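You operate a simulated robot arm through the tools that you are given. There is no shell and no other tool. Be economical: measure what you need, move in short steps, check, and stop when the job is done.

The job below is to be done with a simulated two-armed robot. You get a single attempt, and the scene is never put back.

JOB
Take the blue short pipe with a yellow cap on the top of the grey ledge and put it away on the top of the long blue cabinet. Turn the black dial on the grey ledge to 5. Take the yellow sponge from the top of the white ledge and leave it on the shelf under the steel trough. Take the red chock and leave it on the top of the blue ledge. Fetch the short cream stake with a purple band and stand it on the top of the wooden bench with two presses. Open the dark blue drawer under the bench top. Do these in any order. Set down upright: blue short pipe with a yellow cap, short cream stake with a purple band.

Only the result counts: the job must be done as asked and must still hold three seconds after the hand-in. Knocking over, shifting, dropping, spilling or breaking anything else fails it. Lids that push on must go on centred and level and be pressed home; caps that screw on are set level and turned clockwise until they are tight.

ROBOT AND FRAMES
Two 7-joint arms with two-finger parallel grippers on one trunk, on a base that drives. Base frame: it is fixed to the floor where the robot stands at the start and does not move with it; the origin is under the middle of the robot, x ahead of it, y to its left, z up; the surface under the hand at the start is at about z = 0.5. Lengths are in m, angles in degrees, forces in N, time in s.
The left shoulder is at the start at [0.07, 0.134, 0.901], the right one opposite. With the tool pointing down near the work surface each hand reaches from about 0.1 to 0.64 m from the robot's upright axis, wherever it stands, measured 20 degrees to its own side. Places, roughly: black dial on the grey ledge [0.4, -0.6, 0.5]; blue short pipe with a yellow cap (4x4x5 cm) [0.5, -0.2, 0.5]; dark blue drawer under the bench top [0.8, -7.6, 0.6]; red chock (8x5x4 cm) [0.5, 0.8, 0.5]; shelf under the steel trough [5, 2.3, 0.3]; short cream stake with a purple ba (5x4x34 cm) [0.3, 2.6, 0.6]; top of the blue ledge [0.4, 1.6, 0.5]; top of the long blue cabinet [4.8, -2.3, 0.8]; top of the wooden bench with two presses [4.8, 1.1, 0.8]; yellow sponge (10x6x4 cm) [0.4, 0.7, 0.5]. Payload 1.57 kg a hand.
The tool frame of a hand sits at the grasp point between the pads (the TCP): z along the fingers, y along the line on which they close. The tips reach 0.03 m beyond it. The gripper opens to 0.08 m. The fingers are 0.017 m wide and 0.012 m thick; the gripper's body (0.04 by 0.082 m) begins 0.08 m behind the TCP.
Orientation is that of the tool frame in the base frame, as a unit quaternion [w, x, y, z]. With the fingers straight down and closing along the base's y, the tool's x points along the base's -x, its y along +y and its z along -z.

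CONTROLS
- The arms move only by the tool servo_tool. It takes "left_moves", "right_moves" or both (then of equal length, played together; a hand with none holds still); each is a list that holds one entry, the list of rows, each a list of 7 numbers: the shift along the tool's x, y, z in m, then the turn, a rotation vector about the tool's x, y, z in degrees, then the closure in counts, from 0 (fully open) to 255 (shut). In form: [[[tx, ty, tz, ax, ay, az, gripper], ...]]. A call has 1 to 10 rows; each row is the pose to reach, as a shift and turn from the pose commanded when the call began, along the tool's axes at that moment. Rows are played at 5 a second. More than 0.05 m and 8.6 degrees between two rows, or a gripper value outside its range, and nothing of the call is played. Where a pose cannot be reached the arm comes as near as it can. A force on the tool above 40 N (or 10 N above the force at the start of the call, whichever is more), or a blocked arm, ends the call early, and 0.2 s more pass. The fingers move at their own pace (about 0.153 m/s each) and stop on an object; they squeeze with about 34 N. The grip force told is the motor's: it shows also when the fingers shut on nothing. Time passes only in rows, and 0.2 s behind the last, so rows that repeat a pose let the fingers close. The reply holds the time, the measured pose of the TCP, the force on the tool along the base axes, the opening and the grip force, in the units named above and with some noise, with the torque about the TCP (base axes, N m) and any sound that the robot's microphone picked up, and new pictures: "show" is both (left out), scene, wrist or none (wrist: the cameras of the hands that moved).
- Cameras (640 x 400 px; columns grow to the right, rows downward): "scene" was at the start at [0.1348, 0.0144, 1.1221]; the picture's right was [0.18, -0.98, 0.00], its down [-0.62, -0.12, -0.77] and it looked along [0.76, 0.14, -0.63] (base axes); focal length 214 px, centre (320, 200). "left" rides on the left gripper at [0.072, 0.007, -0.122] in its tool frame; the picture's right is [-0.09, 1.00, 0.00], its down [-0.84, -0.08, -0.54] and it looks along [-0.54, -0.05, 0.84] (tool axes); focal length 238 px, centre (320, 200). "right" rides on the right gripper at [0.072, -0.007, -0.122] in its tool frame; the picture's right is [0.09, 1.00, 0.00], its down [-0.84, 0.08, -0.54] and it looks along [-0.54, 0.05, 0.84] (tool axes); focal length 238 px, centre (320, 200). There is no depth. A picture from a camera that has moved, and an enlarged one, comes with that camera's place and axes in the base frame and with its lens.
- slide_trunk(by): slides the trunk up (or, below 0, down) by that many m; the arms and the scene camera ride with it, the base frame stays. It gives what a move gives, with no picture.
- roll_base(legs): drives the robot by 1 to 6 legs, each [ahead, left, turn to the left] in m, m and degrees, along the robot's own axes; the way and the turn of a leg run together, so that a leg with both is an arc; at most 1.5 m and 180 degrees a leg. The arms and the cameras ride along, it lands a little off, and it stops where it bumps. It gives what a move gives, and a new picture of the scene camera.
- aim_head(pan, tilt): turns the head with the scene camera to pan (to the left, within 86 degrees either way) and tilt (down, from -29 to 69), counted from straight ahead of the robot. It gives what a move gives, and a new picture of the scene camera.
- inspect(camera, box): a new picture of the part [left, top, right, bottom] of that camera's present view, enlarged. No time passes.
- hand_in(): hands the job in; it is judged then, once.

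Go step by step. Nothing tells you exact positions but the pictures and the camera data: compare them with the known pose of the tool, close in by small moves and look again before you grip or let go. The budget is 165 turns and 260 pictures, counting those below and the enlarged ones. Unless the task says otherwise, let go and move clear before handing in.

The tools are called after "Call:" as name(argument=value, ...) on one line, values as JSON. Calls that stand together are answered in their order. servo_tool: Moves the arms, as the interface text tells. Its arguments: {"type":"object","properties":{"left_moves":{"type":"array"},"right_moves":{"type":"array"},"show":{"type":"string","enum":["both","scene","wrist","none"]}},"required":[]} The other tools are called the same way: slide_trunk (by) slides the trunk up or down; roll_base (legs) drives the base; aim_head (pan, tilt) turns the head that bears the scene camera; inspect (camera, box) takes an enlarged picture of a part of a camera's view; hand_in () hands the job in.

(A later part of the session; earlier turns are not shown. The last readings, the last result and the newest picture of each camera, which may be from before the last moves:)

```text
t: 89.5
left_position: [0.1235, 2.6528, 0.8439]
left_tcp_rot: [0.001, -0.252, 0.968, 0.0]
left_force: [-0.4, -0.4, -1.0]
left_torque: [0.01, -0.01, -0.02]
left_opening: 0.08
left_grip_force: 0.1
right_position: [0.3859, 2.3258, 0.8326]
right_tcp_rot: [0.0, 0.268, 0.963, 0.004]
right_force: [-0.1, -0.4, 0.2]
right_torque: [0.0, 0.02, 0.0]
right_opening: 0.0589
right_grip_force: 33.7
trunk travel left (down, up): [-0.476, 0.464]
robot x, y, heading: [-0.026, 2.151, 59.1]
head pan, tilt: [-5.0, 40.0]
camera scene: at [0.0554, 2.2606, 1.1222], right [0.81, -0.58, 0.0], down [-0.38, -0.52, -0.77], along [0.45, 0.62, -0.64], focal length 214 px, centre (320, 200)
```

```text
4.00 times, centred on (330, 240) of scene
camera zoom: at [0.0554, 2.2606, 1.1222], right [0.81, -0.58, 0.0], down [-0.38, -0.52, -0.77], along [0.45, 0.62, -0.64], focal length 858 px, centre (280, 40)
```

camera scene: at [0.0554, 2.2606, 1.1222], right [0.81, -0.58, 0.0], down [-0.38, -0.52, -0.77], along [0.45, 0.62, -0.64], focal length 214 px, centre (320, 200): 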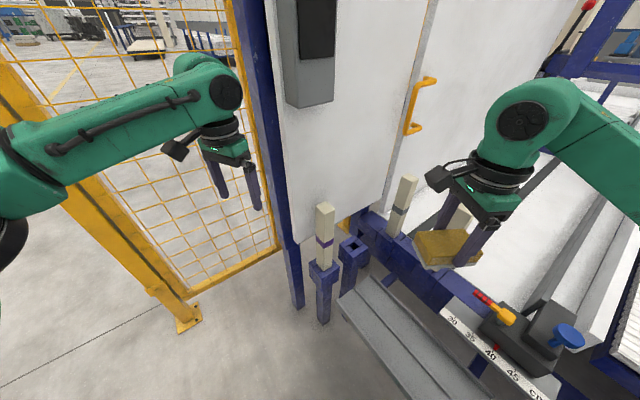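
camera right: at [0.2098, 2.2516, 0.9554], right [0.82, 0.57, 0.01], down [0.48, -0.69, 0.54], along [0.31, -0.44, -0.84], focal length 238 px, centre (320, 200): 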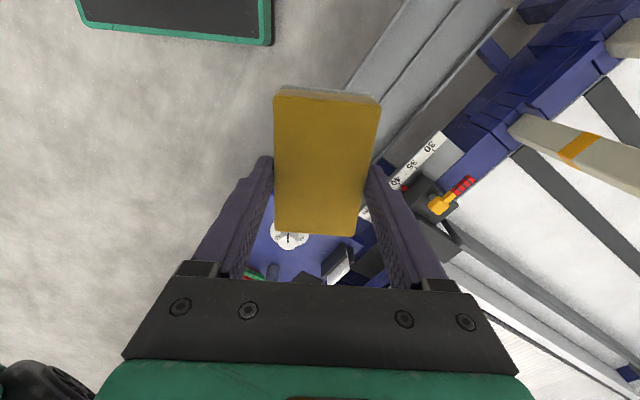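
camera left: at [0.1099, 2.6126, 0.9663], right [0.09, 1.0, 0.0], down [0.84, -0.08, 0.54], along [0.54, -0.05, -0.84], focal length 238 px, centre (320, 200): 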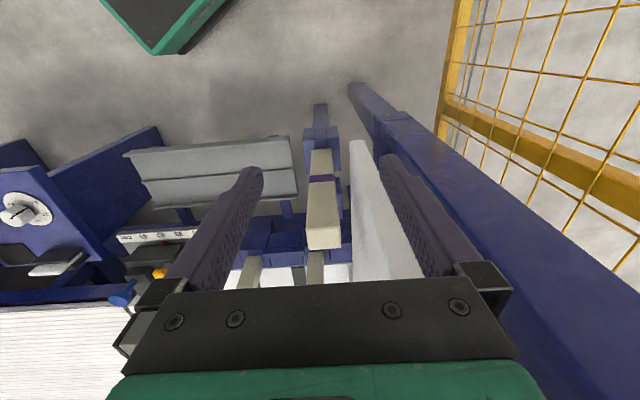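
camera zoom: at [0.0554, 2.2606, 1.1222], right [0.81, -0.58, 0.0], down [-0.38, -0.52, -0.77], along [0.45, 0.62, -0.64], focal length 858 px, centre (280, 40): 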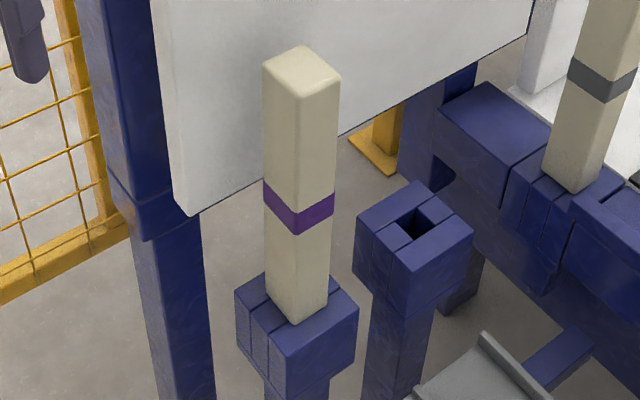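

The stake is axis-aligned at [0.312, 2.590], about 3.4 cm in x and 4.1 cm in y, with its top at 0.747. I'll bring the left hand above it, closing along x.

Call:
servo_tool(left_moves=[[[0.01, -0.038, -0.01, 0, 0, -7.6, 0], [0.019, -0.0754, -0.01, 0, 0, -15.2, 0], [-0.006, -0.087, -0.01, 0, 0, -22.8, 0], [-0.032, -0.099, -0.01, 0, 0, -30.4, 0], [-0.057, -0.111, -0.01, 0, 0, -38, 0], [-0.083, -0.123, -0.01, 0, 0, -45.6, 0], [-0.108, -0.135, -0.01, 0, 0, -53.2, 0], [-0.1339, -0.1471, -0.01, 0, 0, -60.8, 0]]])

```text
t: 91.3
left_position: [0.1461, 2.5762, 0.8235]
left_tcp_rot: [-0.002, 0.707, -0.707, 0.001]
left_force: [-0.4, 0.5, -0.3]
left_torque: [0.02, -0.01, -0.01]
left_opening: 0.0798
left_grip_force: 0.0
left hand out of reach, approached as far as the arm can: row 2, 3, 4, 5, 6, 7, 8
right_position: [0.3863, 2.3249, 0.8318]
right_tcp_rot: [0.0, 0.268, 0.963, 0.004]
right_force: [0.0, 0.7, -1.2]
right_torque: [0.03, -0.03, -0.02]
right_opening: 0.0588
right_grip_force: 34.4
trunk travel left (down, up): [-0.476, 0.464]
robot x, y, heading: [-0.0179, 2.1492, 59.3]
head pan, tilt: [-5.0, 40.0]
camera scene: at [0.0559, 2.2607, 1.1221], right [0.81, -0.58, 0.0], down [-0.38, -0.52, -0.77], along [0.45, 0.62, -0.64], focal length 214 px, centre (320, 200)
camera left: at [0.1394, 2.5016, 0.9458], right [-1.0, 0.09, -0.01], down [0.07, 0.84, 0.54], along [0.05, 0.54, -0.84], focal length 238 px, centre (320, 200)
```

scene: 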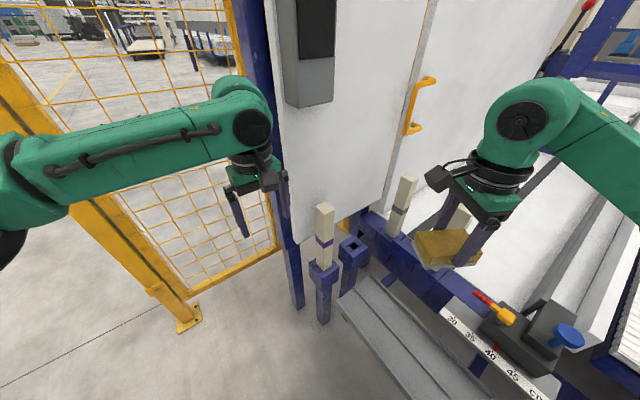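
left: 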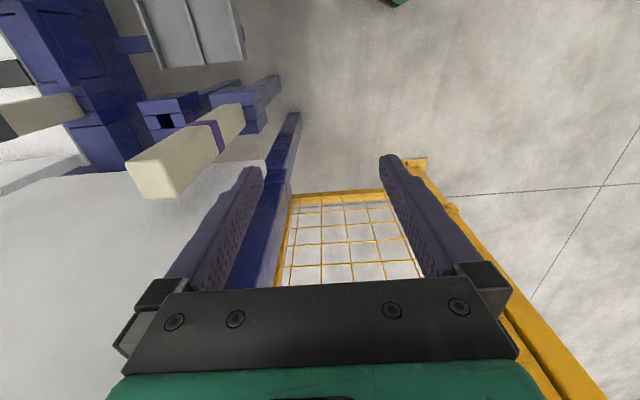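

The reach is poor this high relative to the shoulder. I'll raise the trunk so the arm works lower.

Call:
slide_trunk(by=0.25)

Call:
servo_tool(left_moves=[[[0, 0, 0.03, 0, 0, 0, 0], [0, 0, 0.07, 0, 0, 0, 0], [0, 0, 0.11, 0, 0, 0, 0], [0, 0, 0.15, 0, 0, 0, 0], [0, 0, 0.19, 0, 0, 0, 0], [0, 0, 0.225, 0, 0, 0, 0]]], show="none")

Call:
servo_tool(left_moves=[[[-0.003, -0.028, 0, 0, 0, 0, 0], [-0.006, -0.056, 0, 0, 0, 0, 0], [-0.008, -0.084, 0, 0, 0, 0, 0], [-0.01, -0.112, 0, 0, 0, 0, 0], [-0.012, -0.14, 0, 0, 0, 0, 0], [-0.014, -0.166, 0, 0, 0, 0, 0]]])

```text
t: 93.9
left_position: [0.1456, 2.5752, 1.0725]
left_tcp_rot: [0.002, -0.707, 0.708, -0.001]
left_force: [0.4, -0.5, -0.2]
left_torque: [0.03, 0.01, 0.02]
left_opening: 0.0799
left_grip_force: 0.0
right_position: [0.3855, 2.3259, 1.0835]
right_tcp_rot: [0.0, 0.268, 0.963, 0.003]
right_force: [-1.0, 0.7, 0.2]
right_torque: [-0.01, 0.01, -0.03]
right_opening: 0.0589
right_grip_force: 33.8
trunk travel left (down, up): [-0.726, 0.214]
robot x, y, heading: [-0.0227, 2.1516, 59.3]
head pan, tilt: [-5.0, 40.0]
```

```text
t: 95.3
left_position: [0.1107, 2.5716, 0.8682]
left_tcp_rot: [-0.003, 0.707, -0.707, 0.002]
left_force: [0.8, 0.1, 0.0]
left_torque: [0.04, 0.04, 0.0]
left_opening: 0.0801
left_grip_force: 0.1
left hand out of reach, approached as far as the arm can: row 4, 5, 6
right_position: [0.3851, 2.325, 1.0825]
right_tcp_rot: [-0.001, 0.269, 0.963, 0.003]
right_force: [0.0, -0.8, -1.0]
right_torque: [0.01, -0.04, -0.01]
right_opening: 0.0589
right_grip_force: 34.0
trunk travel left (down, up): [-0.726, 0.214]
robot x, y, heading: [-0.0202, 2.1475, 59.4]
head pan, tilt: [-5.0, 40.0]
```

```text
t: 96.7
left_position: [0.1315, 2.5743, 0.9184]
left_tcp_rot: [-0.003, 0.708, -0.706, 0.001]
left_force: [0.0, -0.1, -0.1]
left_torque: [-0.01, -0.03, 0.01]
left_opening: 0.0802
left_grip_force: 0.0
left hand out of reach, approached as far as the arm can: row 1, 2, 3, 4, 5, 6
right_position: [0.386, 2.3255, 1.0823]
right_tcp_rot: [-0.001, 0.268, 0.963, 0.003]
right_force: [0.2, -0.3, -0.9]
right_torque: [0.01, -0.01, -0.01]
right_opening: 0.0591
right_grip_force: 34.1
trunk travel left (down, up): [-0.726, 0.214]
robot x, y, heading: [-0.0224, 2.1503, 59.6]
head pan, tilt: [-5.0, 40.0]
camera scene: at [0.0557, 2.2604, 1.3722], right [0.81, -0.58, 0.0], down [-0.38, -0.52, -0.77], along [0.45, 0.62, -0.64], focal length 214 px, centre (320, 200)
camera left: at [0.1243, 2.5006, 1.04], right [-1.0, 0.09, -0.01], down [0.07, 0.84, 0.54], along [0.06, 0.54, -0.84], focal length 238 px, centre (320, 200)
```

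scene: 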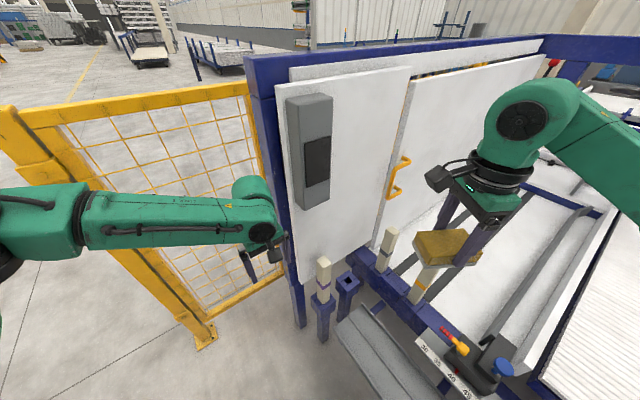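
left: 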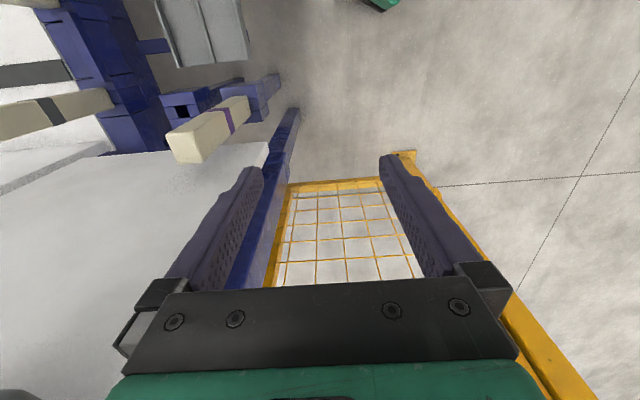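

The arm seems stuck at a joint limit. I'll unwind it to its home-like pose and approach again.

Call:
servo_tool(left_moves=[[[-0.007, 0.025, -0.03, 0, 0, 5, 0], [-0.014, 0.05, -0.06, 0, 0, 10, 0], [-0.021, 0.075, -0.09, 0, 0, 15, 0], [-0.028, 0.1, -0.12, 0, 0, 20, 0], [-0.034, 0.125, -0.15, 0, 0, 26, 0], [-0.037, 0.149, -0.17, 0, 0, 31, 0], [-0.037, 0.149, -0.17, 0, 0, 31, 0]]], show="scene")

```text
t: 98.3
left_position: [-0.0158, 2.6133, 1.088]
left_tcp_rot: [0.002, -0.492, 0.871, -0.001]
left_force: [-0.5, 0.1, -0.1]
left_torque: [-0.01, 0.01, 0.01]
left_opening: 0.0802
left_grip_force: 0.2
right_position: [0.3864, 2.3248, 1.0831]
right_tcp_rot: [-0.001, 0.268, 0.963, 0.003]
right_force: [-0.2, 0.1, 0.2]
right_torque: [0.0, 0.01, -0.02]
right_opening: 0.0586
right_grip_force: 34.1
trunk travel left (down, up): [-0.726, 0.214]
robot x, y, heading: [-0.0195, 2.1468, 59.3]
head pan, tilt: [-5.0, 40.0]
camera scene: at [0.0561, 2.2606, 1.3722], right [0.81, -0.58, 0.0], down [-0.38, -0.52, -0.77], along [0.45, 0.62, -0.64], focal length 214 px, centre (320, 200)
```

scene: 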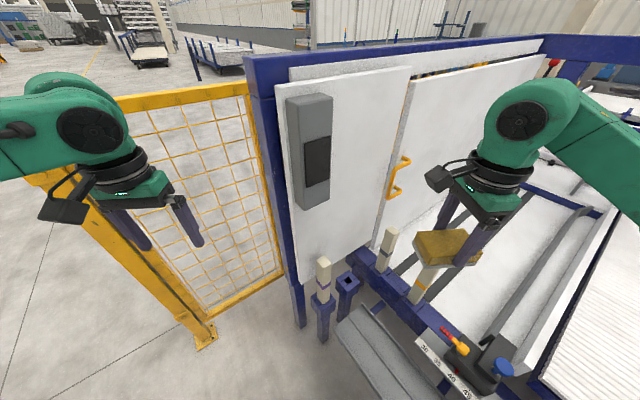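

Call:
servo_tool(left_moves=[[[-0.015, -0.0293, 0.023, 0, 0, 0, 0], [-0.03, -0.0586, 0.046, 0, 0, 0, 0], [-0.045, -0.088, 0.069, 0, 0, 0, 0], [-0.06, -0.117, 0.092, 0, 0, 0, 0], [-0.0745, -0.1465, 0.115, 0, 0, 0, 0], [-0.089, -0.176, 0.138, 0, 0, 0, 0], [-0.104, -0.205, 0.161, 0, 0, 0, 0], [-0.119, -0.234, 0.184, 0, 0, 0, 0], [-0.134, -0.264, 0.207, 0, 0, 0, 0], [-0.149, -0.293, 0.23, 0, 0, 0, 0]]])

```text
t: 100.5
left_position: [0.1349, 2.5771, 0.9283]
left_tcp_rot: [0.002, -0.492, 0.871, -0.001]
left_force: [-0.1, -1.1, 0.3]
left_torque: [0.01, -0.03, 0.0]
left_opening: 0.0801
left_grip_force: 0.1
left hand out of reach, approached as far as the arm can: row 5, 6, 7, 8, 9, 10
right_position: [0.385, 2.325, 1.0824]
right_tcp_rot: [0.0, 0.267, 0.964, 0.001]
right_force: [0.0, 0.5, -0.5]
right_torque: [0.0, -0.01, -0.02]
right_opening: 0.0589
right_grip_force: 34.3
trunk travel left (down, up): [-0.726, 0.214]
robot x, y, heading: [-0.0208, 2.153, 59.2]
head pan, tilt: [-5.0, 40.0]
camera scene: at [0.0557, 2.2607, 1.3722], right [0.81, -0.58, 0.0], down [-0.38, -0.52, -0.77], along [0.45, 0.62, -0.64], focal length 214 px, centre (320, 200)
camera left: at [0.0918, 2.5177, 1.0511], right [-0.81, 0.59, 0.0], down [0.49, 0.68, 0.55], along [0.33, 0.44, -0.84], focal length 238 px, centre (320, 200)
```

scene: 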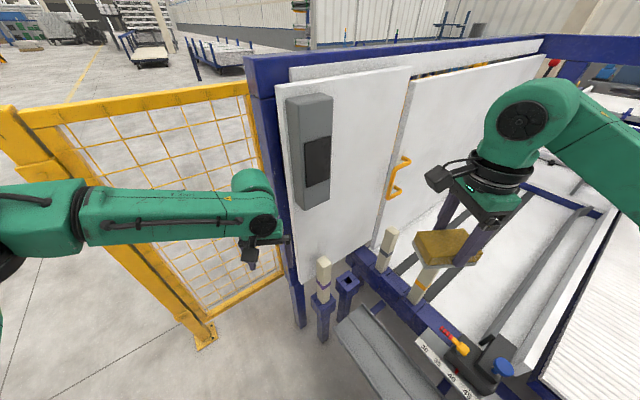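
left: 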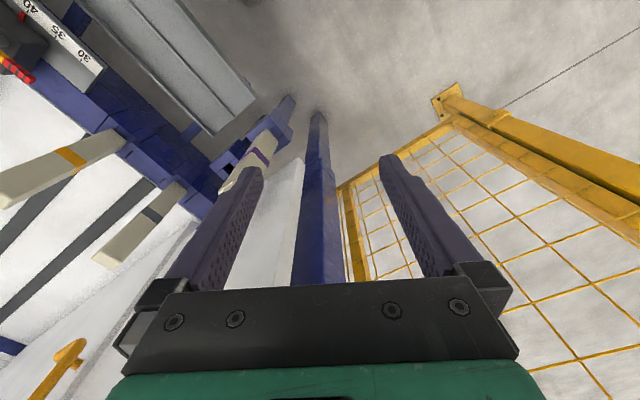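

The left hand can't cross in front of the body. I'll switch to a horizontal grip from a pose with the stake on the left-front side: robot at about (-0.235, 2.236), heading 15°.

Call:
roll_base(legs=[[-0.037, 0.2286, 0], [0, 0, -44.3]])

```text
t: 104.2
left_position: [0.1722, 2.4348, 0.9288]
left_tcp_rot: [0.003, -0.131, 0.991, -0.002]
left_force: [-0.3, -0.8, 0.2]
left_torque: [0.02, 0.02, 0.02]
left_opening: 0.0801
left_grip_force: 0.1
right_position: [0.1768, 2.0777, 1.0831]
right_tcp_rot: [0.001, 0.61, 0.793, 0.003]
right_force: [-0.8, -0.6, -0.7]
right_torque: [0.0, -0.01, -0.01]
right_opening: 0.0586
right_grip_force: 33.9
trunk travel left (down, up): [-0.726, 0.214]
robot x, y, heading: [-0.2341, 2.2346, 15.2]
head pan, tilt: [-5.0, 40.0]
camera scene: at [-0.1037, 2.2625, 1.3722], right [0.18, -0.98, 0.0], down [-0.63, -0.11, -0.77], along [0.75, 0.14, -0.64], focal length 214 px, centre (320, 200)
```

scene: 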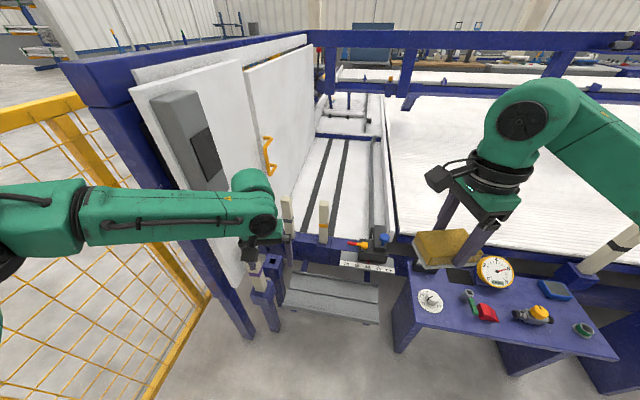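

Call:
servo_tool(left_moves=[[[-0.003, 0.03, -0.01, 0, 0, 4, 0], [-0.006, 0.06, -0.02, 0, 0, 8, 0], [-0.009, 0.09, -0.03, 0, 0, 12, 0], [-0.012, 0.121, -0.03, 0, 0, 15, 0]]], show="none")

Call:
servo_tool(left_moves=[[[0, 0, 0, 0, -8.5, 0, 0], [0, 0, 0, 0, -17, 0, 0], [0, 0, 0, 0, -25.5, 0, 0], [0, 0, 0, 0, -34, 0, 0], [0, 0, 0, 0, -42.5, 0, 0], [0, 0, 0, 0, -51, 0, 0], [0, 0, 0, 0, -59.5, 0, 0], [0, 0, 0, 0, -68, 0, 0], [-0.02, 0, 0, 0, -76.5, 0, 0], [-0.04, 0, 0, 0, -85, 0, 0]]])

```text
t: 105.2
left_position: [0.1516, 2.5558, 0.9575]
left_tcp_rot: [0.002, 0.0, 1.0, -0.003]
left_force: [0.2, 0.3, -0.6]
left_torque: [0.01, -0.04, -0.03]
left_opening: 0.08
left_grip_force: 0.2
right_position: [0.177, 2.0798, 1.0834]
right_tcp_rot: [0.001, 0.609, 0.793, 0.002]
right_force: [-0.2, 0.7, 0.4]
right_torque: [-0.03, 0.0, -0.02]
right_opening: 0.0587
right_grip_force: 33.8
trunk travel left (down, up): [-0.726, 0.214]
robot x, y, heading: [-0.237, 2.2341, 15.2]
head pan, tilt: [-5.0, 40.0]
```

```text
t: 107.4
left_position: [0.1935, 2.5537, 0.9586]
left_tcp_rot: [0.678, 0.001, 0.735, -0.001]
left_force: [0.0, 0.4, -0.3]
left_torque: [0.0, -0.01, 0.03]
left_opening: 0.0802
left_grip_force: 0.0
right_position: [0.1772, 2.08, 1.0827]
right_tcp_rot: [0.0, 0.609, 0.793, 0.004]
right_force: [0.2, 0.4, -0.9]
right_torque: [-0.02, 0.02, -0.02]
right_opening: 0.0588
right_grip_force: 34.3
trunk travel left (down, up): [-0.726, 0.214]
robot x, y, heading: [-0.2352, 2.234, 15.0]
head pan, tilt: [-5.0, 40.0]
camera scene: at [-0.1028, 2.2615, 1.3722], right [0.18, -0.98, 0.0], down [-0.63, -0.11, -0.77], along [0.75, 0.14, -0.64], focal length 214 px, centre (320, 200)
camera left: at [0.0665, 2.559, 0.8975], right [0.01, 1.0, 0.09], down [-0.47, -0.08, 0.88], along [0.88, -0.05, 0.47], focal length 238 px, centre (320, 200)
```

scene: 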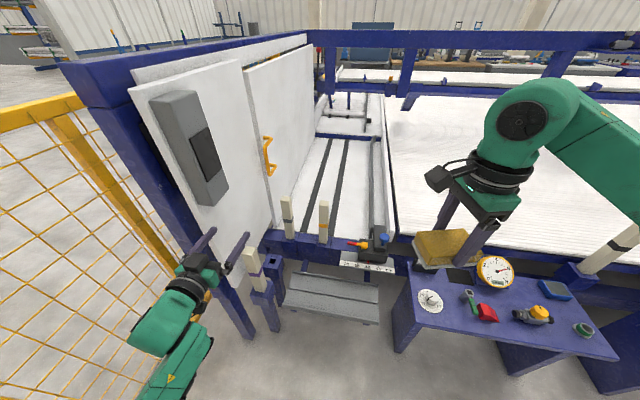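
left: 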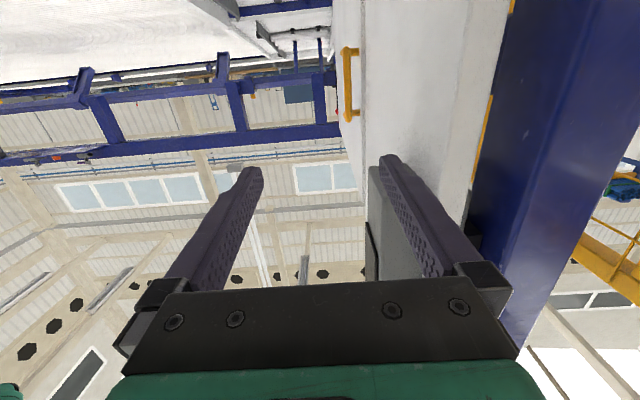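

The horizontal pose works. I'll lower the trunk, align in y and level the tool.

Call:
slide_trunk(by=-0.285)

Call:
servo_tool(left_moves=[[[0, 0.018, 0, 0, -3, 0, 0], [0, 0.036, 0, 0, -5, 0, 0], [0, 0.036, 0, 0, -5, 0, 0]]])

```text
t: 110.3
left_position: [0.1932, 2.5545, 0.6738]
left_tcp_rot: [0.678, -0.001, 0.735, -0.001]
left_force: [-0.1, 1.0, -0.9]
left_torque: [0.01, -0.01, -0.04]
left_opening: 0.08
left_grip_force: 0.0
right_position: [0.1763, 2.0796, 0.7976]
right_tcp_rot: [0.001, 0.609, 0.793, 0.003]
right_force: [-0.1, -0.6, -0.2]
right_torque: [0.0, 0.01, -0.05]
right_opening: 0.0588
right_grip_force: 34.1
trunk travel left (down, up): [-0.441, 0.499]
robot x, y, heading: [-0.2336, 2.2368, 15.2]
head pan, tilt: [-5.0, 40.0]
```

```text
t: 111.1
left_position: [0.1929, 2.5899, 0.675]
left_tcp_rot: [0.709, -0.001, 0.705, -0.001]
left_force: [-0.2, -0.1, -0.1]
left_torque: [-0.04, -0.01, 0.02]
left_opening: 0.08
left_grip_force: 0.0
right_position: [0.1763, 2.0794, 0.7974]
right_tcp_rot: [0.001, 0.609, 0.793, 0.002]
right_force: [0.0, -0.1, 0.3]
right_torque: [0.02, -0.01, -0.01]
right_opening: 0.0588
right_grip_force: 34.0
trunk travel left (down, up): [-0.441, 0.499]
robot x, y, heading: [-0.2322, 2.2366, 15.5]
head pan, tilt: [-5.0, 40.0]
camera scene: at [-0.1039, 2.2622, 1.0872], right [0.18, -0.98, 0.0], down [-0.63, -0.11, -0.77], along [0.75, 0.14, -0.64], focal length 214 px, centre (320, 200)
camera left: at [0.0715, 2.596, 0.6016], right [0.0, 1.0, 0.09], down [-0.55, -0.07, 0.83], along [0.84, -0.05, 0.55], focal length 238 px, centre (320, 200)
```

scene: 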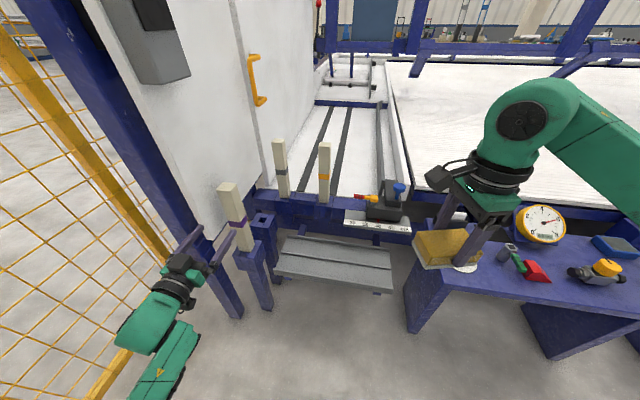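
left: 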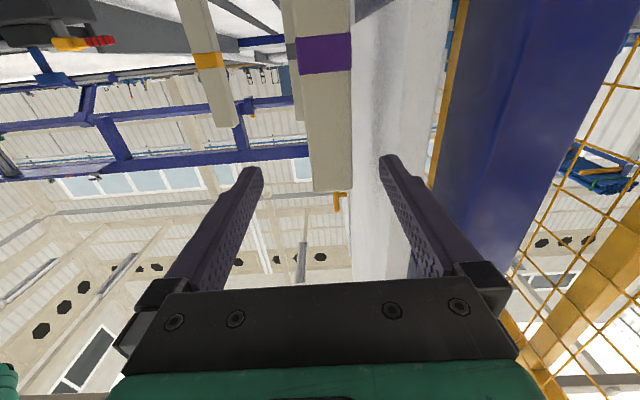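

The stake is centred to within about 7 mm. I'll shift, advance, close and lift.

Call:
servo_tool(left_moves=[[[0, 0.006, 0.03, 0, 0, 0, 0], [0, 0.006, 0.06, 0, 0, 0, 0], [0, 0.006, 0.09, 0, 0, 0, 0], [0, 0.006, 0.117, 0, 0, 0, 0], [0, 0.006, 0.117, 0, 0, 0, 0]]])

```text
t: 111.8
left_position: [0.2541, 2.6008, 0.6739]
left_tcp_rot: [0.708, -0.002, 0.706, 0.005]
left_force: [-23.7, -5.4, 5.0]
left_torque: [0.24, 0.06, 0.85]
left_opening: 0.0756
left_grip_force: 0.1
right_position: [0.1754, 2.0809, 0.7971]
right_tcp_rot: [0.0, 0.608, 0.794, 0.003]
right_force: [0.2, 0.5, -0.7]
right_torque: [-0.01, 0.06, 0.0]
right_opening: 0.0587
right_grip_force: 33.8
trunk travel left (down, up): [-0.441, 0.499]
robot x, y, heading: [-0.2392, 2.2374, 15.8]
head pan, tilt: [-5.0, 40.0]
stopped in row 3 (left hand): the force on the tool passed its limit at 97 N (the readings are from after the stop); the commanded pose is now the measured one
camera scene: at [-0.1064, 2.2618, 1.0876], right [0.18, -0.98, 0.0], down [-0.63, -0.12, -0.77], along [0.75, 0.14, -0.64], focal length 214 px, centre (320, 200)
camera left: at [0.1322, 2.605, 0.6017], right [-0.01, 1.0, 0.1], down [-0.54, -0.09, 0.83], along [0.84, -0.04, 0.54], focal length 238 px, centre (320, 200)
```

scene: 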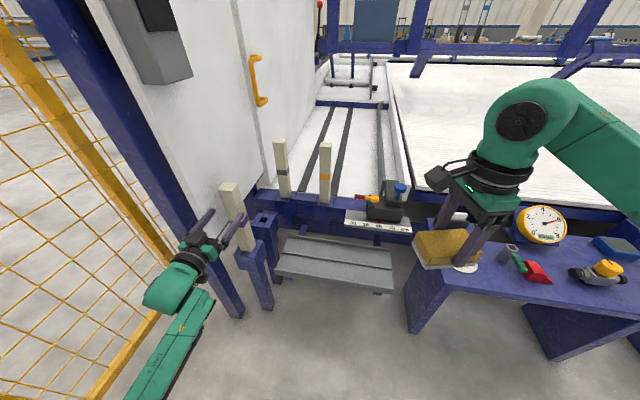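
left: 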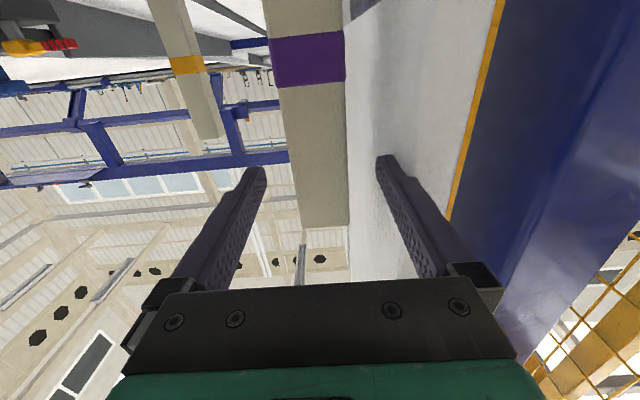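

The +y finger touched the white panel: its plane is at y≈2.65 and its lower edge at z≈0.575. I'll back off and go below the panel edge, gripping at z≈0.53 with the fingers narrowed.

Call:
servo_tool(left_moves=[[[0, 0, -0.03, 0, 0, 0, 64], [0, -0.005, -0.06, 0, 0, 0, 64], [0.04, -0.006, -0.06, 0, 0, 0, 64], [0.08, -0.006, -0.06, 0, 0, 0, 64], [0.12, -0.006, -0.06, 0, 0, 0, 64], [0.145, -0.006, -0.06, 0, 0, 0, 64], [0.145, -0.006, -0.06, 0, 0, 0, 64]]])

```text
t: 113.4
left_position: [0.1965, 2.5941, 0.5271]
left_tcp_rot: [0.707, -0.004, 0.707, 0.003]
left_force: [0.0, 0.2, -0.8]
left_torque: [0.01, -0.01, 0.0]
left_opening: 0.0598
left_grip_force: 0.1
right_position: [0.1775, 2.0812, 0.797]
right_tcp_rot: [0.001, 0.609, 0.793, 0.003]
right_force: [-0.4, 0.6, -0.1]
right_torque: [0.0, 0.03, 0.01]
right_opening: 0.0587
right_grip_force: 33.7
trunk travel left (down, up): [-0.441, 0.499]
robot x, y, heading: [-0.2373, 2.2355, 15.4]
head pan, tilt: [-5.0, 40.0]
camera scene: at [-0.1042, 2.2627, 1.0872], right [0.18, -0.98, 0.0], down [-0.63, -0.12, -0.77], along [0.75, 0.14, -0.64], focal length 214 px, centre (320, 200)
camera left: at [0.0742, 2.598, 0.455], right [-0.01, 1.0, 0.09], down [-0.54, -0.08, 0.84], along [0.84, -0.04, 0.54], focal length 238 px, centre (320, 200)
```

scene: 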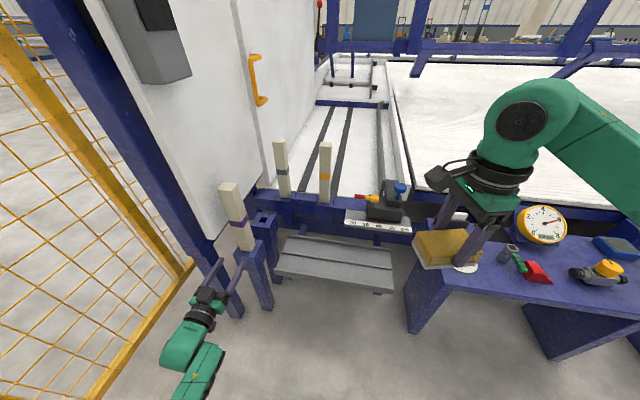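
left: 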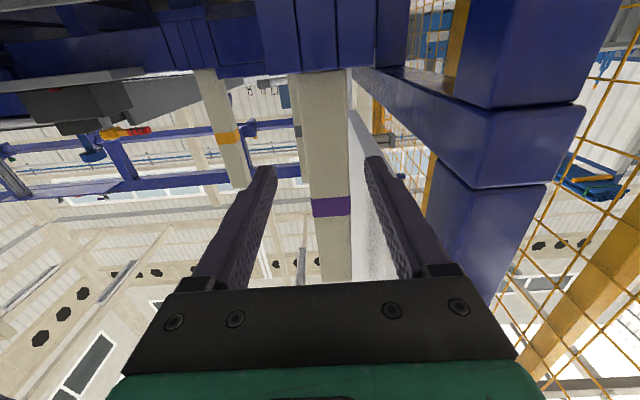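

Now it's clear below the panel edge and aligned with the stake. I'll advance carefully.

Call:
servo_tool(left_moves=[[[0.004, 0.001, 0.03, 0, 0, 0, 64], [0.004, 0.001, 0.06, 0, 0, 0, 64], [0.004, 0.001, 0.085, 0, 0, 0, 64], [0.004, 0.001, 0.1, 0, 0, 0, 64], [0.004, 0.001, 0.113, 0, 0, 0, 64], [0.004, 0.001, 0.113, 0, 0, 0, 64]]])

```text
t: 114.8
left_position: [0.3093, 2.5959, 0.5218]
left_tcp_rot: [0.707, -0.003, 0.707, 0.002]
left_force: [-0.7, 0.0, 0.7]
left_torque: [0.0, 0.01, 0.04]
left_opening: 0.0599
left_grip_force: 0.0
right_position: [0.1777, 2.0804, 0.7973]
right_tcp_rot: [0.0, 0.608, 0.794, 0.003]
right_force: [-1.4, 0.4, -0.5]
right_torque: [0.0, 0.02, -0.01]
right_opening: 0.059
right_grip_force: 34.4
trunk travel left (down, up): [-0.441, 0.499]
robot x, y, heading: [-0.238, 2.2355, 15.5]
head pan, tilt: [-5.0, 40.0]
camera scene: at [-0.1042, 2.2627, 1.0872], right [0.18, -0.98, 0.0], down [-0.63, -0.12, -0.77], along [0.75, 0.14, -0.64], focal length 214 px, centre (320, 200)
camera left: at [0.1875, 2.5995, 0.4512], right [-0.01, 1.0, 0.09], down [-0.54, -0.08, 0.84], along [0.84, -0.04, 0.54], focal length 238 px, centre (320, 200)
```

scene: 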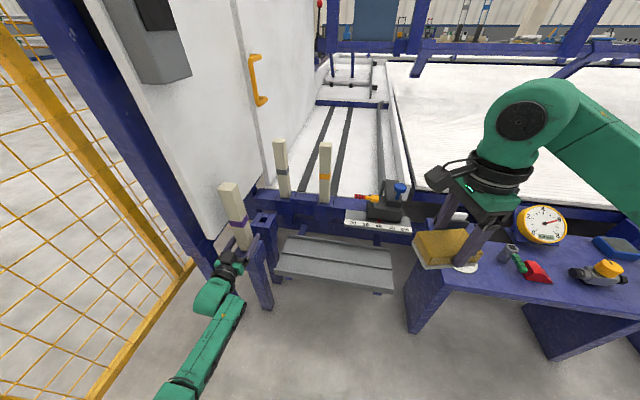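
left: 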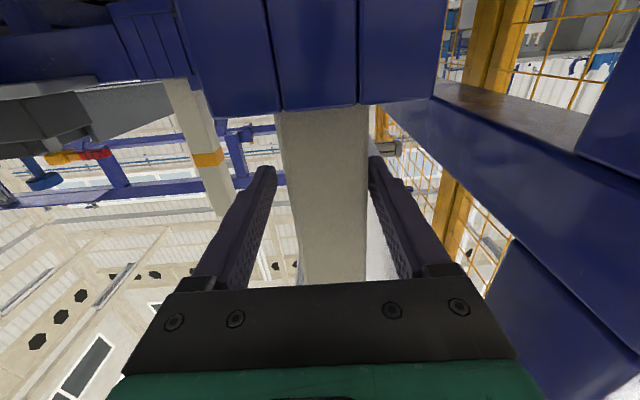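

Call:
servo_tool(left_moves=[[[0, 0, 0, 0, 0, 0, 255], [0, 0, 0, 0, 0, 0, 255], [0, 0, 0, 0, 0, 0, 255]]], show="none")

Call:
servo_tool(left_moves=[[[-0.01, 0, 0, 0, 0, 0, 255], [-0.025, 0, 0, 0, 0, 0, 255], [-0.04, 0, 0, 0, 0, 0, 255], [-0.055, 0, 0, 0, 0, 0, 255], [-0.07, 0, 0, 0, 0, 0, 255], [-0.08, 0, 0, 0, 0, 0, 255]]])

```text
t: 115.6
left_position: [0.31, 2.597, 0.5233]
left_tcp_rot: [0.708, -0.004, 0.707, 0.004]
left_force: [4.3, 12.5, 5.9]
left_torque: [0.5, -0.12, 0.16]
left_opening: 0.0442
left_grip_force: 34.3
right_position: [0.1774, 2.0813, 0.7979]
right_tcp_rot: [0.001, 0.608, 0.794, 0.002]
right_force: [0.6, 0.3, -1.1]
right_torque: [0.02, -0.01, 0.03]
right_opening: 0.0588
right_grip_force: 33.9
trunk travel left (down, up): [-0.441, 0.499]
robot x, y, heading: [-0.2384, 2.2348, 15.4]
head pan, tilt: [-5.0, 40.0]
```

```text
t: 117.0
left_position: [0.3098, 2.5973, 0.603]
left_tcp_rot: [0.707, -0.004, 0.707, 0.003]
left_force: [-0.4, 0.6, -2.8]
left_torque: [0.0, 0.0, 0.02]
left_opening: 0.0439
left_grip_force: 33.9
right_position: [0.1774, 2.0819, 0.7978]
right_tcp_rot: [0.001, 0.609, 0.793, 0.002]
right_force: [1.1, 0.7, -0.7]
right_torque: [-0.01, -0.01, 0.01]
right_opening: 0.0589
right_grip_force: 34.5
trunk travel left (down, up): [-0.441, 0.499]
robot x, y, heading: [-0.2374, 2.2347, 15.4]
head pan, tilt: [-5.0, 40.0]
camera scene: at [-0.1037, 2.2628, 1.0871], right [0.18, -0.98, 0.0], down [-0.63, -0.12, -0.77], along [0.75, 0.14, -0.64], focal length 214 px, centre (320, 200)
camera left: at [0.1877, 2.6001, 0.5308], right [-0.01, 1.0, 0.09], down [-0.54, -0.08, 0.84], along [0.84, -0.04, 0.54], focal length 238 px, centre (320, 200)
```

scene: 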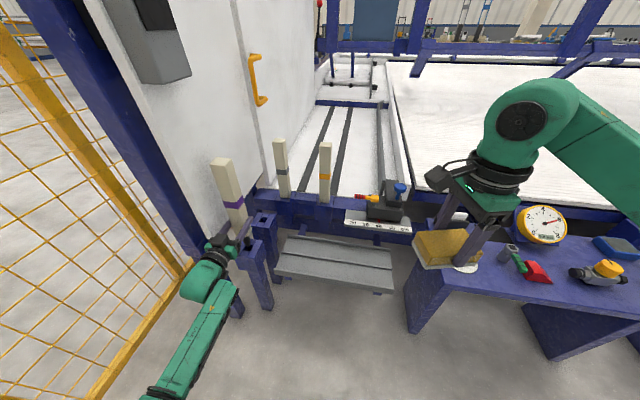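
left: 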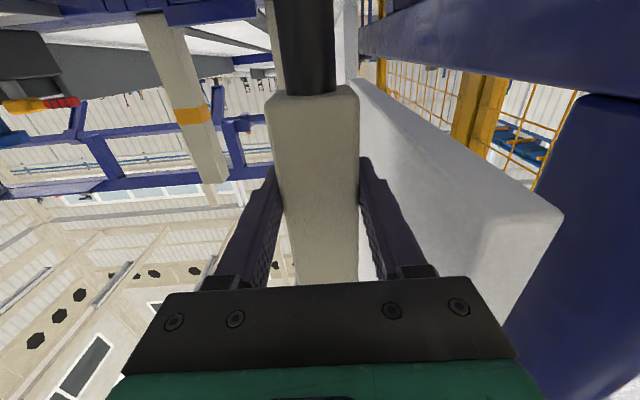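

The stake is lifting and has a dark peg at its foot. I'll raise it a bit more and then back it out.

Call:
servo_tool(left_moves=[[[-0.025, 0, 0, 0, 0, 0, 255], [-0.05, 0, 0, 0, 0, 0, 255], [-0.05, 0, -0.04, 0, 0, 0, 255], [-0.05, 0, -0.08, 0, 0, 0, 255], [-0.05, 0, -0.12, 0, 0, 0, 255], [-0.06, 0, -0.14, 0, 0, 0, 255]]])

```text
t: 118.4
left_position: [0.1677, 2.5945, 0.6632]
left_tcp_rot: [0.707, -0.004, 0.707, 0.004]
left_force: [-0.1, 0.6, -4.1]
left_torque: [-0.01, 0.04, -0.01]
left_opening: 0.0438
left_grip_force: 34.0
right_position: [0.1774, 2.0809, 0.7967]
right_tcp_rot: [0.001, 0.609, 0.793, 0.003]
right_force: [-1.4, -0.5, -0.2]
right_torque: [0.01, 0.0, -0.02]
right_opening: 0.0588
right_grip_force: 34.2
trunk travel left (down, up): [-0.441, 0.499]
robot x, y, heading: [-0.2383, 2.2304, 15.5]
head pan, tilt: [-5.0, 40.0]
camera scene: at [-0.104, 2.2629, 1.0872], right [0.18, -0.98, 0.0], down [-0.63, -0.12, -0.77], along [0.75, 0.14, -0.64], focal length 214 px, centre (320, 200)
camera left: at [0.0457, 2.5996, 0.5913], right [-0.01, 1.0, 0.09], down [-0.54, -0.08, 0.84], along [0.84, -0.04, 0.54], focal length 238 px, centre (320, 200)
```

scene: 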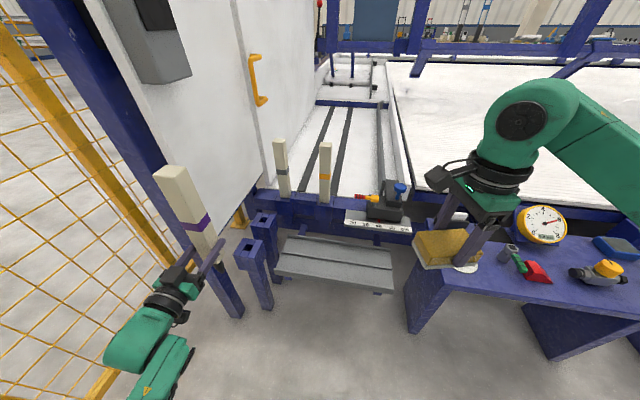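
left: 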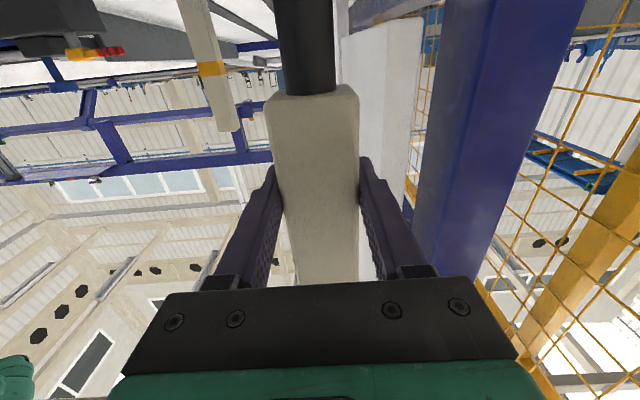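

The stake is out and held upright. I'll back away from the machine and turn left to see the route around.

Call:
roll_base(legs=[[-0.67, 0.19, 0], [0, 0, 74.5]])

Call:
aim_head(pan=-20, tilt=15)

```text
t: 125.5
left_position: [-1.173, 2.7272, 0.6625]
left_tcp_rot: [0.559, -0.434, 0.559, 0.432]
left_force: [-0.1, 0.1, -2.7]
left_torque: [-0.02, 0.01, -0.04]
left_opening: 0.0437
left_grip_force: 34.0
right_position: [-0.6742, 2.6028, 0.7972]
right_tcp_rot: [-0.001, 0.0, 1.0, 0.002]
right_force: [-0.2, -1.1, -1.0]
right_torque: [0.02, 0.0, -0.02]
right_opening: 0.0589
right_grip_force: 33.8
trunk travel left (down, up): [-0.441, 0.499]
robot x, y, heading: [-0.9302, 2.2453, 90.8]
head pan, tilt: [-5.0, 40.0]
camera scene: at [-0.9234, 2.3768, 1.0871], right [1.0, -0.08, 0.0], down [-0.05, -0.64, -0.77], along [0.06, 0.76, -0.64], focal length 214 px, centre (320, 200)
```

scene: 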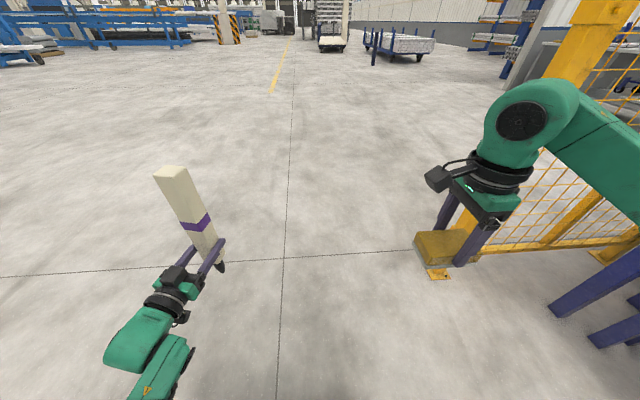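

```text
t: 126.3
left_position: [-1.1736, 2.7266, 0.6619]
left_tcp_rot: [0.558, -0.434, 0.558, 0.434]
left_force: [-1.1, -0.3, -3.9]
left_torque: [-0.03, 0.0, 0.0]
left_opening: 0.0441
left_grip_force: 34.1
right_position: [-0.6745, 2.6033, 0.7974]
right_tcp_rot: [-0.001, -0.001, 1.0, 0.002]
right_force: [0.2, 0.1, 0.6]
right_torque: [0.0, -0.04, 0.03]
right_opening: 0.059
right_grip_force: 34.0
trunk travel left (down, up): [-0.441, 0.499]
robot x, y, heading: [-0.9321, 2.2433, 90.6]
head pan, tilt: [-20.0, 15.0]
camera scene: at [-0.8989, 2.3801, 1.1266], right [0.94, -0.33, 0.0], down [-0.09, -0.25, -0.97], along [0.32, 0.91, -0.26], focal length 214 px, centre (320, 200)
```

scene: 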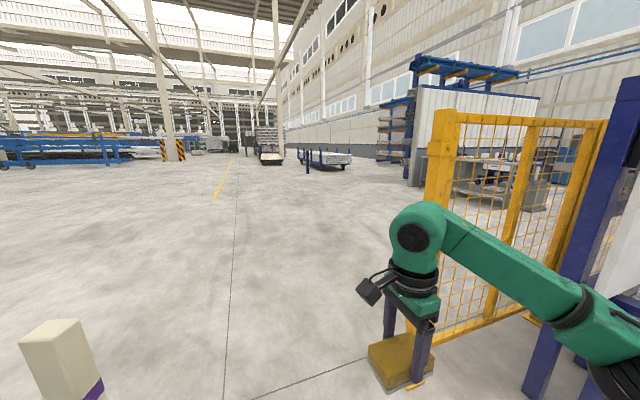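

The floor is open ahead. I'll drive past the fence to y≈3.9 and face +x.

Call:
roll_base(legs=[[1.4, 0, 0], [0.25, 0, 0], [0, 0, -90.6]])

Call:
aim_head(pan=0, tilt=15)

```text
t: 138.6
left_position: [-0.4621, 4.1348, 0.6621]
left_tcp_rot: [0.701, 0.089, 0.702, -0.09]
left_force: [-0.2, 0.4, -4.6]
left_torque: [0.03, 0.03, 0.01]
left_opening: 0.0438
left_grip_force: 33.8
right_position: [-0.5864, 3.6343, 0.7968]
right_tcp_rot: [0.001, 0.707, 0.707, 0.001]
right_force: [-0.7, 0.6, -0.8]
right_torque: [-0.02, -0.02, 0.05]
right_opening: 0.0587
right_grip_force: 33.9
trunk travel left (down, up): [-0.441, 0.499]
robot x, y, heading: [-0.9479, 3.8925, 0.2]
head pan, tilt: [-20.0, 15.0]
camera scene: at [-0.8077, 3.8593, 1.1267], right [-0.34, -0.94, 0.0], down [-0.24, 0.09, -0.97], along [0.91, -0.32, -0.26], focal length 214 px, centre (320, 200)
```

scene: 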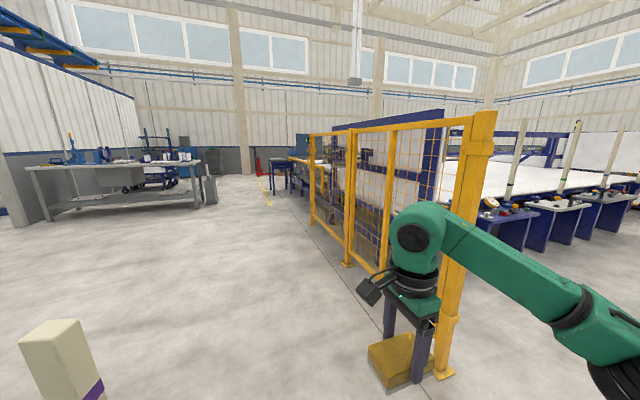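

```text
t: 139.4
left_position: [-0.4621, 4.135, 0.6618]
left_tcp_rot: [0.701, 0.089, 0.702, -0.09]
left_force: [0.7, -0.4, -2.4]
left_torque: [0.02, 0.01, -0.01]
left_opening: 0.044
left_grip_force: 33.9
right_position: [-0.5863, 3.6349, 0.7976]
right_tcp_rot: [0.001, 0.707, 0.707, 0.001]
right_force: [0.4, -0.5, -0.7]
right_torque: [-0.02, -0.01, -0.03]
right_opening: 0.0586
right_grip_force: 34.0
trunk travel left (down, up): [-0.441, 0.499]
robot x, y, heading: [-0.9468, 3.8895, 0.4]
head pan, tilt: [0.0, 15.0]
camera scene: at [-0.8023, 3.8912, 1.1267], right [0.01, -1.0, 0.0], down [-0.26, 0.0, -0.97], along [0.97, 0.01, -0.26], focal length 214 px, centre (320, 200)
```

scene: 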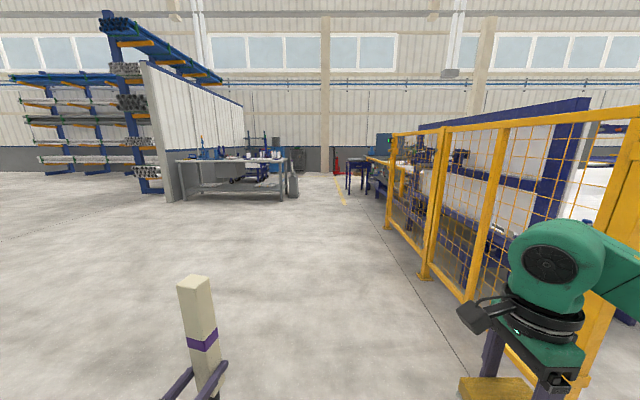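

Call:
roll_base(legs=[[1.45, 0, 0], [1.45, 0, 0], [0.6, 0, 0]])

Call:
aim_head(pan=-50, tilt=15)

```text
t: 156.3
left_position: [3.0262, 4.1416, 0.6623]
left_tcp_rot: [0.701, 0.089, 0.702, -0.09]
left_force: [-0.1, -0.4, -3.3]
left_torque: [0.04, 0.01, 0.0]
left_opening: 0.0439
left_grip_force: 33.9
right_position: [2.9022, 3.6423, 0.7976]
right_tcp_rot: [0.001, 0.707, 0.707, 0.002]
right_force: [-0.3, -0.5, -0.5]
right_torque: [-0.01, 0.03, 0.01]
right_opening: 0.0589
right_grip_force: 34.1
trunk travel left (down, up): [-0.441, 0.499]
robot x, y, heading: [2.5407, 3.9009, 0.4]
head pan, tilt: [0.0, 15.0]
camera scene: at [2.6866, 3.8988, 1.1266], right [0.01, -1.0, 0.0], down [-0.26, 0.0, -0.97], along [0.97, 0.01, -0.26], focal length 214 px, centre (320, 200)
```

scene: 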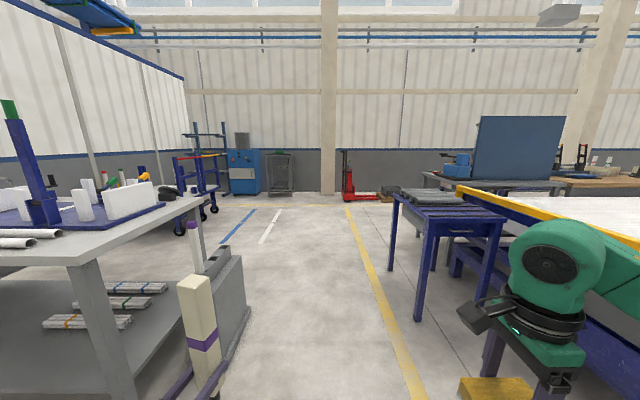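

```text
t: 157.5
left_position: [3.0272, 4.1411, 0.6635]
left_tcp_rot: [0.7, 0.089, 0.703, -0.09]
left_force: [0.4, -0.4, -4.0]
left_torque: [-0.01, 0.04, 0.02]
left_opening: 0.0439
left_grip_force: 34.3
right_position: [2.9019, 3.6423, 0.7967]
right_tcp_rot: [-0.001, 0.707, 0.707, 0.002]
right_force: [-0.7, 0.4, -0.6]
right_torque: [-0.01, -0.03, 0.01]
right_opening: 0.0586
right_grip_force: 34.1
trunk travel left (down, up): [-0.441, 0.499]
robot x, y, heading: [2.5426, 3.8981, 0.5]
head pan, tilt: [-50.0, 15.0]
camera scene: at [2.6533, 3.8271, 1.1267], right [-0.76, -0.65, 0.0], down [-0.17, 0.2, -0.97], along [0.63, -0.74, -0.26], focal length 214 px, centre (320, 200)
```

scene: 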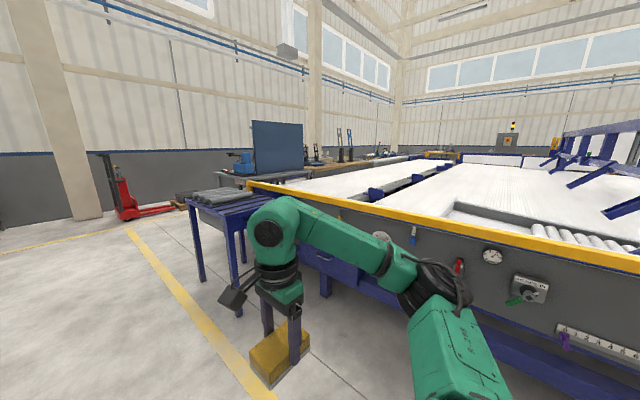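

Call:
roll_base(legs=[[1.3, 0, 0], [1.2, 0, 0]])

Call:
aim_head(pan=-75, tilt=20)

```text
t: 169.7
left_position: [5.5156, 4.1323, 0.6622]
left_tcp_rot: [0.7, 0.093, 0.702, -0.093]
left_force: [0.5, -0.3, -3.5]
left_torque: [0.01, 0.0, 0.02]
left_opening: 0.0439
left_grip_force: 34.0
right_position: [5.3849, 3.6335, 0.7978]
right_tcp_rot: [0.0, 0.71, 0.704, 0.001]
right_force: [-0.7, -0.5, -1.6]
right_torque: [-0.01, -0.01, 0.0]
right_opening: 0.0589
right_grip_force: 34.5
trunk travel left (down, up): [-0.441, 0.499]
robot x, y, heading: [5.0259, 3.8951, -0.5]
head pan, tilt: [-50.0, 15.0]
camera scene: at [5.139, 3.8207, 1.1267], right [-0.77, -0.64, 0.0], down [-0.17, 0.2, -0.97], along [0.62, -0.74, -0.26], focal length 214 px, centre (320, 200)
```

scene: 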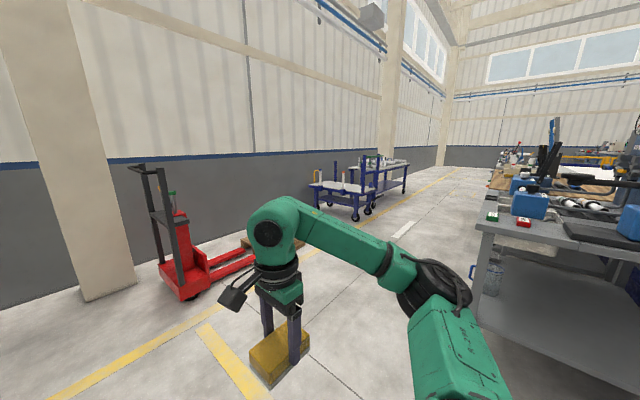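

```text
t: 170.6
left_position: [5.5146, 4.1315, 0.6617]
left_tcp_rot: [0.7, 0.092, 0.702, -0.093]
left_force: [-0.2, -0.3, -3.2]
left_torque: [0.01, 0.02, 0.04]
left_opening: 0.0438
left_grip_force: 34.4
right_position: [5.3854, 3.6332, 0.7966]
right_tcp_rot: [0.0, 0.711, 0.703, 0.002]
right_force: [-0.4, 0.2, -0.4]
right_torque: [0.0, -0.03, -0.02]
right_opening: 0.0587
right_grip_force: 34.0
trunk travel left (down, up): [-0.441, 0.499]
robot x, y, heading: [5.0296, 3.8956, 0.0]
head pan, tilt: [-75.0, 20.0]
camera scene: at [5.1029, 3.8025, 1.1186], right [-0.97, -0.26, 0.0], down [-0.09, 0.33, -0.94], along [0.24, -0.91, -0.34], focal length 214 px, centre (320, 200)
```

scene: 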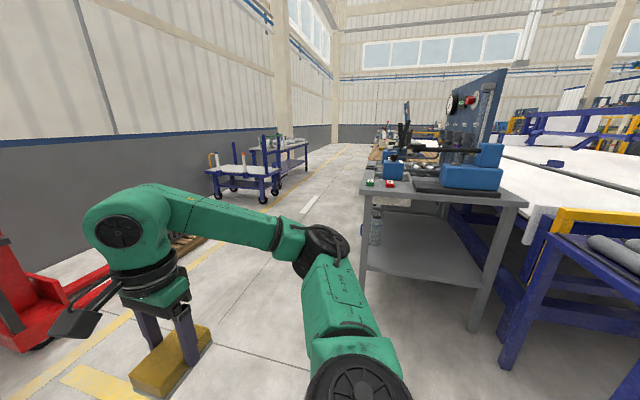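

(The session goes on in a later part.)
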